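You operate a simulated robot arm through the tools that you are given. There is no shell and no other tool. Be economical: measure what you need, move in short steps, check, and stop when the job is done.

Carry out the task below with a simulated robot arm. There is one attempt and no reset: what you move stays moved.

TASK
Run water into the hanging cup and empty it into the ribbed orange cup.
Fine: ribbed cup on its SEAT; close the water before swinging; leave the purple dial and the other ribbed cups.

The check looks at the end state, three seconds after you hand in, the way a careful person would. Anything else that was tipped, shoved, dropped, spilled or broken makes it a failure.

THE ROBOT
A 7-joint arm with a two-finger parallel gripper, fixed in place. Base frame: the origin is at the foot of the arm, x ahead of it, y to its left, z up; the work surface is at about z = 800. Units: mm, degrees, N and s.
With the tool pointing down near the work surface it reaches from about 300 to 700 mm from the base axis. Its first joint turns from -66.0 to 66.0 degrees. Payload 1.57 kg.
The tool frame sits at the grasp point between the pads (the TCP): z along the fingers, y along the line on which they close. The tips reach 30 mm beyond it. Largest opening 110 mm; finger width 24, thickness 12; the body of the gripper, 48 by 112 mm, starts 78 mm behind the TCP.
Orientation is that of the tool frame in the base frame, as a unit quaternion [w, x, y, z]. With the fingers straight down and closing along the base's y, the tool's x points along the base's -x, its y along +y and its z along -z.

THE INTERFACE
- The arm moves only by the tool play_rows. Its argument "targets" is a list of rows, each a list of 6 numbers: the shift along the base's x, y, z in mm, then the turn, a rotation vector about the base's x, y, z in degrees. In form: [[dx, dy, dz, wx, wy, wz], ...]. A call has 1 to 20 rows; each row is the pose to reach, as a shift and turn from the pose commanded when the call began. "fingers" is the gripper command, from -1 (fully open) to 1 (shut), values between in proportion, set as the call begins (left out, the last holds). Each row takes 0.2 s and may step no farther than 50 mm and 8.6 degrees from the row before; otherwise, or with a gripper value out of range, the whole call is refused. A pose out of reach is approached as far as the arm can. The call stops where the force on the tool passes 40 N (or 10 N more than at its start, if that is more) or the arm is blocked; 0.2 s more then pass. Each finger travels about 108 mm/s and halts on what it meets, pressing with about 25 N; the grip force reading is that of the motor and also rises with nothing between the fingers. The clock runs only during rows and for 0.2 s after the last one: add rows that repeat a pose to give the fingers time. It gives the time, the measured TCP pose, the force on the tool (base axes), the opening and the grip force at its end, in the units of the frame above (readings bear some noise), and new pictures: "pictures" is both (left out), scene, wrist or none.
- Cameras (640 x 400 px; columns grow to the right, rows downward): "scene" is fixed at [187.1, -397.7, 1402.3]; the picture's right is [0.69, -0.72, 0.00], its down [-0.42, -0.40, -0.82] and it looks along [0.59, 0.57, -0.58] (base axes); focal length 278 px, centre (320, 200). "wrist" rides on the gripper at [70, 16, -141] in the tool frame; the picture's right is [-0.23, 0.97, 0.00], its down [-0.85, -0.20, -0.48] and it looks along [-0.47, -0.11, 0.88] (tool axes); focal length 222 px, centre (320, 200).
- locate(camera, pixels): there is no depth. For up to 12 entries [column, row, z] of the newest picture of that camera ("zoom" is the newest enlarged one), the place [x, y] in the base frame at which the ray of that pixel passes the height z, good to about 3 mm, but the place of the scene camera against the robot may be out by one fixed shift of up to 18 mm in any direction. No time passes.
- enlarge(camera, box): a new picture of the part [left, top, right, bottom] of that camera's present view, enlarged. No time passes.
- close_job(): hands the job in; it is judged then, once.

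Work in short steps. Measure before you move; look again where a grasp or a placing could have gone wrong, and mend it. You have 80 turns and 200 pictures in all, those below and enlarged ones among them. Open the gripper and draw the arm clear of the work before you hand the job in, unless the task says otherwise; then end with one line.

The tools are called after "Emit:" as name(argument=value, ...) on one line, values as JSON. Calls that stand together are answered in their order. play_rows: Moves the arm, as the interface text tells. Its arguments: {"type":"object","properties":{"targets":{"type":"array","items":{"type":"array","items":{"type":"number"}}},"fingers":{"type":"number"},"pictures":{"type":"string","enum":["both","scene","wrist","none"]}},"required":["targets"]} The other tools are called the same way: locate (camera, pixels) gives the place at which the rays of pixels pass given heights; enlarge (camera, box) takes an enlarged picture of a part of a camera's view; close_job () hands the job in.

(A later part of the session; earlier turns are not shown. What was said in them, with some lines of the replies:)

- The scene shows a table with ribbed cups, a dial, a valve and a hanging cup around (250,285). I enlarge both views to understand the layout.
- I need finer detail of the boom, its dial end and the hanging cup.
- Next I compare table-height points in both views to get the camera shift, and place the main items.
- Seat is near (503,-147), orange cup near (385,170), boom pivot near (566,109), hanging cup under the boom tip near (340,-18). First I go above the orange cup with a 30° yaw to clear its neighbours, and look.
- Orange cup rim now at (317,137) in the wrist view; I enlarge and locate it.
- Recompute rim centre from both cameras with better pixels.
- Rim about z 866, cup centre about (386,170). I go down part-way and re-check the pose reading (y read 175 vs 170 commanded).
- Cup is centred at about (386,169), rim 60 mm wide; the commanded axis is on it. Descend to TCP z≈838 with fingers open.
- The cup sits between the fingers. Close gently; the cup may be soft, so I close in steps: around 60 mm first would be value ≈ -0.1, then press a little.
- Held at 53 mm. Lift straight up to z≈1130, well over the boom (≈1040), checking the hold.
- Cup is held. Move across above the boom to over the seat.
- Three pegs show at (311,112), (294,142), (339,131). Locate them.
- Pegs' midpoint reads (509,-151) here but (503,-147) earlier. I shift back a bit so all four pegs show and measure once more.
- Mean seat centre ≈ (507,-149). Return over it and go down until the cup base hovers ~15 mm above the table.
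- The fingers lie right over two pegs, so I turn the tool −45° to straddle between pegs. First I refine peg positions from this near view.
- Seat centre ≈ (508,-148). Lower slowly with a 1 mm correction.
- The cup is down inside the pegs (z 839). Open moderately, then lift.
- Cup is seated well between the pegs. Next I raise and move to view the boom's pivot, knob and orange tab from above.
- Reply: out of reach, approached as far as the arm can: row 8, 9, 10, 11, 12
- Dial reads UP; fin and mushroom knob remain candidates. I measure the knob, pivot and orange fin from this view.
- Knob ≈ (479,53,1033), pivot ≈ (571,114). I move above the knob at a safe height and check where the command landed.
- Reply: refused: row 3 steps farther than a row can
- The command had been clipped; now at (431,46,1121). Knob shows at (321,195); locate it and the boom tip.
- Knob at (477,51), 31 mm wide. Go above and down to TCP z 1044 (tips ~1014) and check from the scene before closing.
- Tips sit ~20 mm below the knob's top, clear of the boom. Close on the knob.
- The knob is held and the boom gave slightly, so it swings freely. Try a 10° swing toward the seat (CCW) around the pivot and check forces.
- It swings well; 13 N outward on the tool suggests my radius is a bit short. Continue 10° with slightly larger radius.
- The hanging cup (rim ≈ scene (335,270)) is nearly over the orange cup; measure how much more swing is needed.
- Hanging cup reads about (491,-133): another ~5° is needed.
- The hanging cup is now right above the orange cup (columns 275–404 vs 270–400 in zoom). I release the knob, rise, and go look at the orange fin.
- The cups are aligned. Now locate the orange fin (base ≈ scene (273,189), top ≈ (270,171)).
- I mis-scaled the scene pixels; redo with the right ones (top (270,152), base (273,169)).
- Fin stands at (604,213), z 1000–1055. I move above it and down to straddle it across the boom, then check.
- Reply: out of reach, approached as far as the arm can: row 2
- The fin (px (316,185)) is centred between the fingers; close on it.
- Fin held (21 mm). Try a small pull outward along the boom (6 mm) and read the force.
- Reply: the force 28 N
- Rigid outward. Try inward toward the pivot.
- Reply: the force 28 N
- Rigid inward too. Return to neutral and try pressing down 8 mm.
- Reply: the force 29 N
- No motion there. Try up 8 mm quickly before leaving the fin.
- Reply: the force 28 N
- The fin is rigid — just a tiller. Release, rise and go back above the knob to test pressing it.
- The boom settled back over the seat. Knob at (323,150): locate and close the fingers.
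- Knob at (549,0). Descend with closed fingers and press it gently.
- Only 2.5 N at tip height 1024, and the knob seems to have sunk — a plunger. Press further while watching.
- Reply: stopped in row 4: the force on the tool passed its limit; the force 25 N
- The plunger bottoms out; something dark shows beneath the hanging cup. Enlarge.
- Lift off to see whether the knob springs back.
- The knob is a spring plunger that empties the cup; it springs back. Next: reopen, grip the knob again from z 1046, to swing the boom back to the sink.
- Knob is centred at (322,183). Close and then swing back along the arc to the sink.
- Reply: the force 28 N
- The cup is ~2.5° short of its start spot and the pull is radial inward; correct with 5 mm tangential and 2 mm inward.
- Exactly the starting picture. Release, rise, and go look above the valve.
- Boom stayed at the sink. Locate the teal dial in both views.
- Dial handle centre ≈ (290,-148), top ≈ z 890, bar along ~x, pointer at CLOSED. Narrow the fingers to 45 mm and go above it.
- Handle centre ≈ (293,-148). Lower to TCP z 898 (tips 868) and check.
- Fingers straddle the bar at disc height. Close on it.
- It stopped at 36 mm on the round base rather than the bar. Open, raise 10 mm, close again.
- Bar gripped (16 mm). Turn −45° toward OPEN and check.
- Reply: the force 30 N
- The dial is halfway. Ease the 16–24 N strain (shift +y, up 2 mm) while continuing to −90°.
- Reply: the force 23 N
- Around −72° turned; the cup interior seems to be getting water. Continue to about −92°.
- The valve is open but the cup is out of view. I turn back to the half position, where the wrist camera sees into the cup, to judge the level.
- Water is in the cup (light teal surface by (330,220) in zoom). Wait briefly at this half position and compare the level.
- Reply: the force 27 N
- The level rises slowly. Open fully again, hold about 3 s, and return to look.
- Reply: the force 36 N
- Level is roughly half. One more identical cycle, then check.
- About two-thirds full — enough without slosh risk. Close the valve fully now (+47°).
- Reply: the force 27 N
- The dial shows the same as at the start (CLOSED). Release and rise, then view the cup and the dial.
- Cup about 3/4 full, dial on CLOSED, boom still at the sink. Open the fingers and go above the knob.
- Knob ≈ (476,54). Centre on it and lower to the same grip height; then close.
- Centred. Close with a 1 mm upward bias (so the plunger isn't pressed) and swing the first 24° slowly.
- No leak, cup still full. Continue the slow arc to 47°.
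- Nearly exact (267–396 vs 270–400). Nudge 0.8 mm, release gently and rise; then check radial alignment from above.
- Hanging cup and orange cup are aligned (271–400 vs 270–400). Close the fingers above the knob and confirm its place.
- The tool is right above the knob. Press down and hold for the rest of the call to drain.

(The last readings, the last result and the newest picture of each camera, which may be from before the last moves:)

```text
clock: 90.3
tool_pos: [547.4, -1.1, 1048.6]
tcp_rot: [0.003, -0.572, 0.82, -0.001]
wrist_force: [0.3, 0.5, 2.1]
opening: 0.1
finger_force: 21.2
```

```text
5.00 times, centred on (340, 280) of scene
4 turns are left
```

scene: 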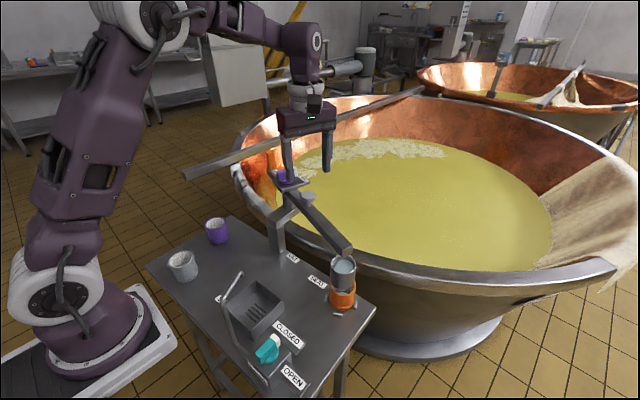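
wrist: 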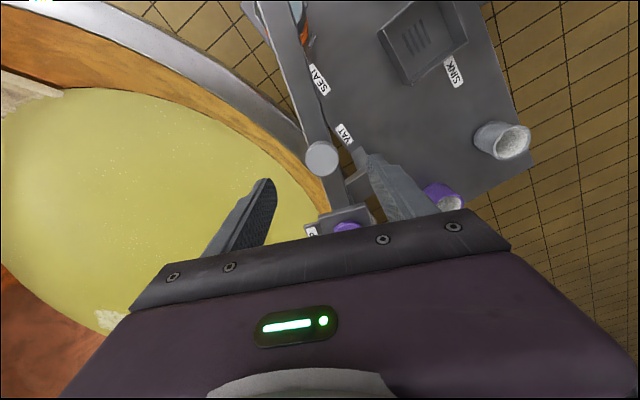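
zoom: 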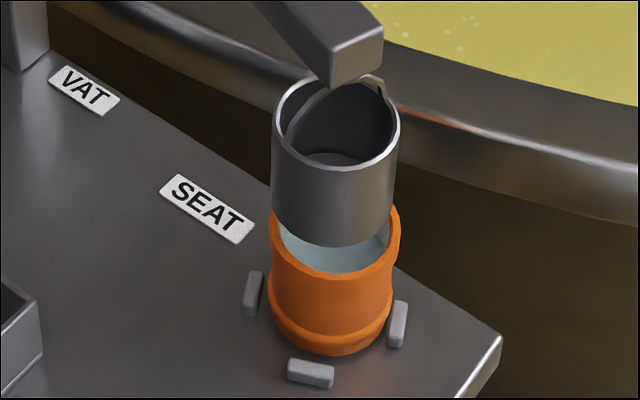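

The hanging cup is empty and the orange cup holds the water. Hold briefly for the last drops, then lift and draw clear.

Emit:
play_rows(targets=[[0, 0, 0, 0, 0, 0], [0, 0, 0, 0, 0, 0], [0, 0, 0, 0, 0, 0], [0, 0, 0, 0, 0, 0], [0, 0, 0, 0, 0, 0], [0, 0, 15, 0, 0, 0], [0, 0, 55, 0, 0, 0], [0, 0, 95, 0, 0, 0], [0, 0, 135, 0, 0, 0], [-15, 5, 170, 0, 0, 0], [-45, 15, 190, 0, 0, 0], [-85, 30, 190, 0, 0, 0], [-125, 45, 190, 0, 0, 0], [-150, 60, 190, 0, 0, 0], [-150, 60, 190, 0, 0, 0]], pictures="scene")

Emit:
enlarge(camera="scene", box=[240, 150, 380, 390])

```text
clock: 93.5
tool_pos: [396.1, 58.5, 1238.4]
tcp_rot: [0.003, -0.571, 0.821, -0.002]
wrist_force: [-0.8, -0.4, -0.3]
opening: 0.0
finger_force: 21.2
```

scene: 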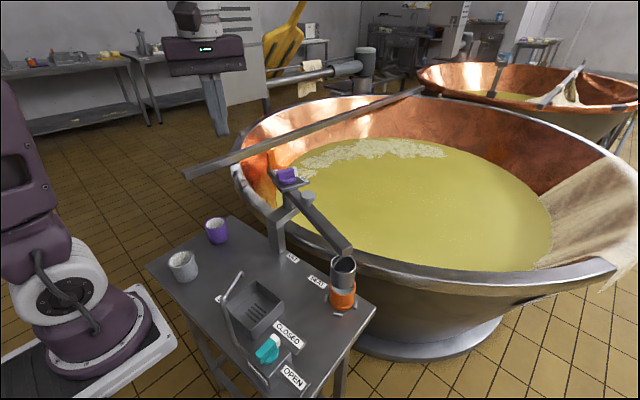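

```text
1.67 times, centred on (310, 270) of scene
3 turns are left
```

zoom: 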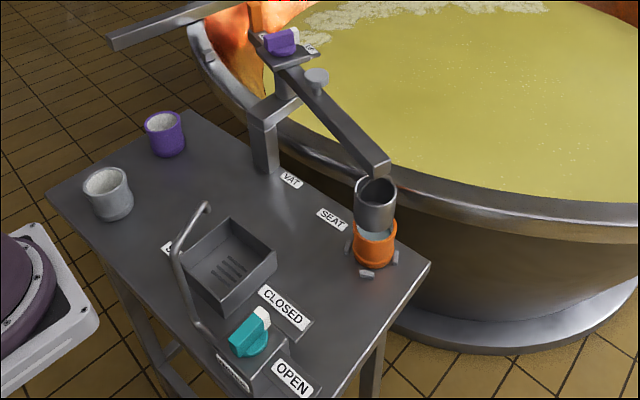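

The table is dry, the cups are in place and the dial is on CLOSED. Open the gripper, which is now clear.

Emit:
play_rows(targets=[[0, 0, 0, 0, 0, 0], [0, 0, 0, 0, 0, 0], [0, 0, 0, 0, 0, 0], [0, 0, 0, 0, 0, 0]], fingers=-1, pictures="none")

```text
clock: 94.5
tool_pos: [395.8, 58.0, 1240.3]
tcp_rot: [0.003, -0.571, 0.821, -0.001]
wrist_force: [-0.6, 0.8, 0.2]
opening: 110.3
finger_force: 0.1
2 turns are left
```

Everything is in its final state; hand in.

Emit:
close_job()

```text
The job is handed in.
```

I filled the hanging cup about three-quarters full and emptied it into the ribbed orange cup, which is standing on its SEAT. I closed the water before swinging the boom, left the purple dial and the other ribbed cups alone, and saw no spills in the last pictures.
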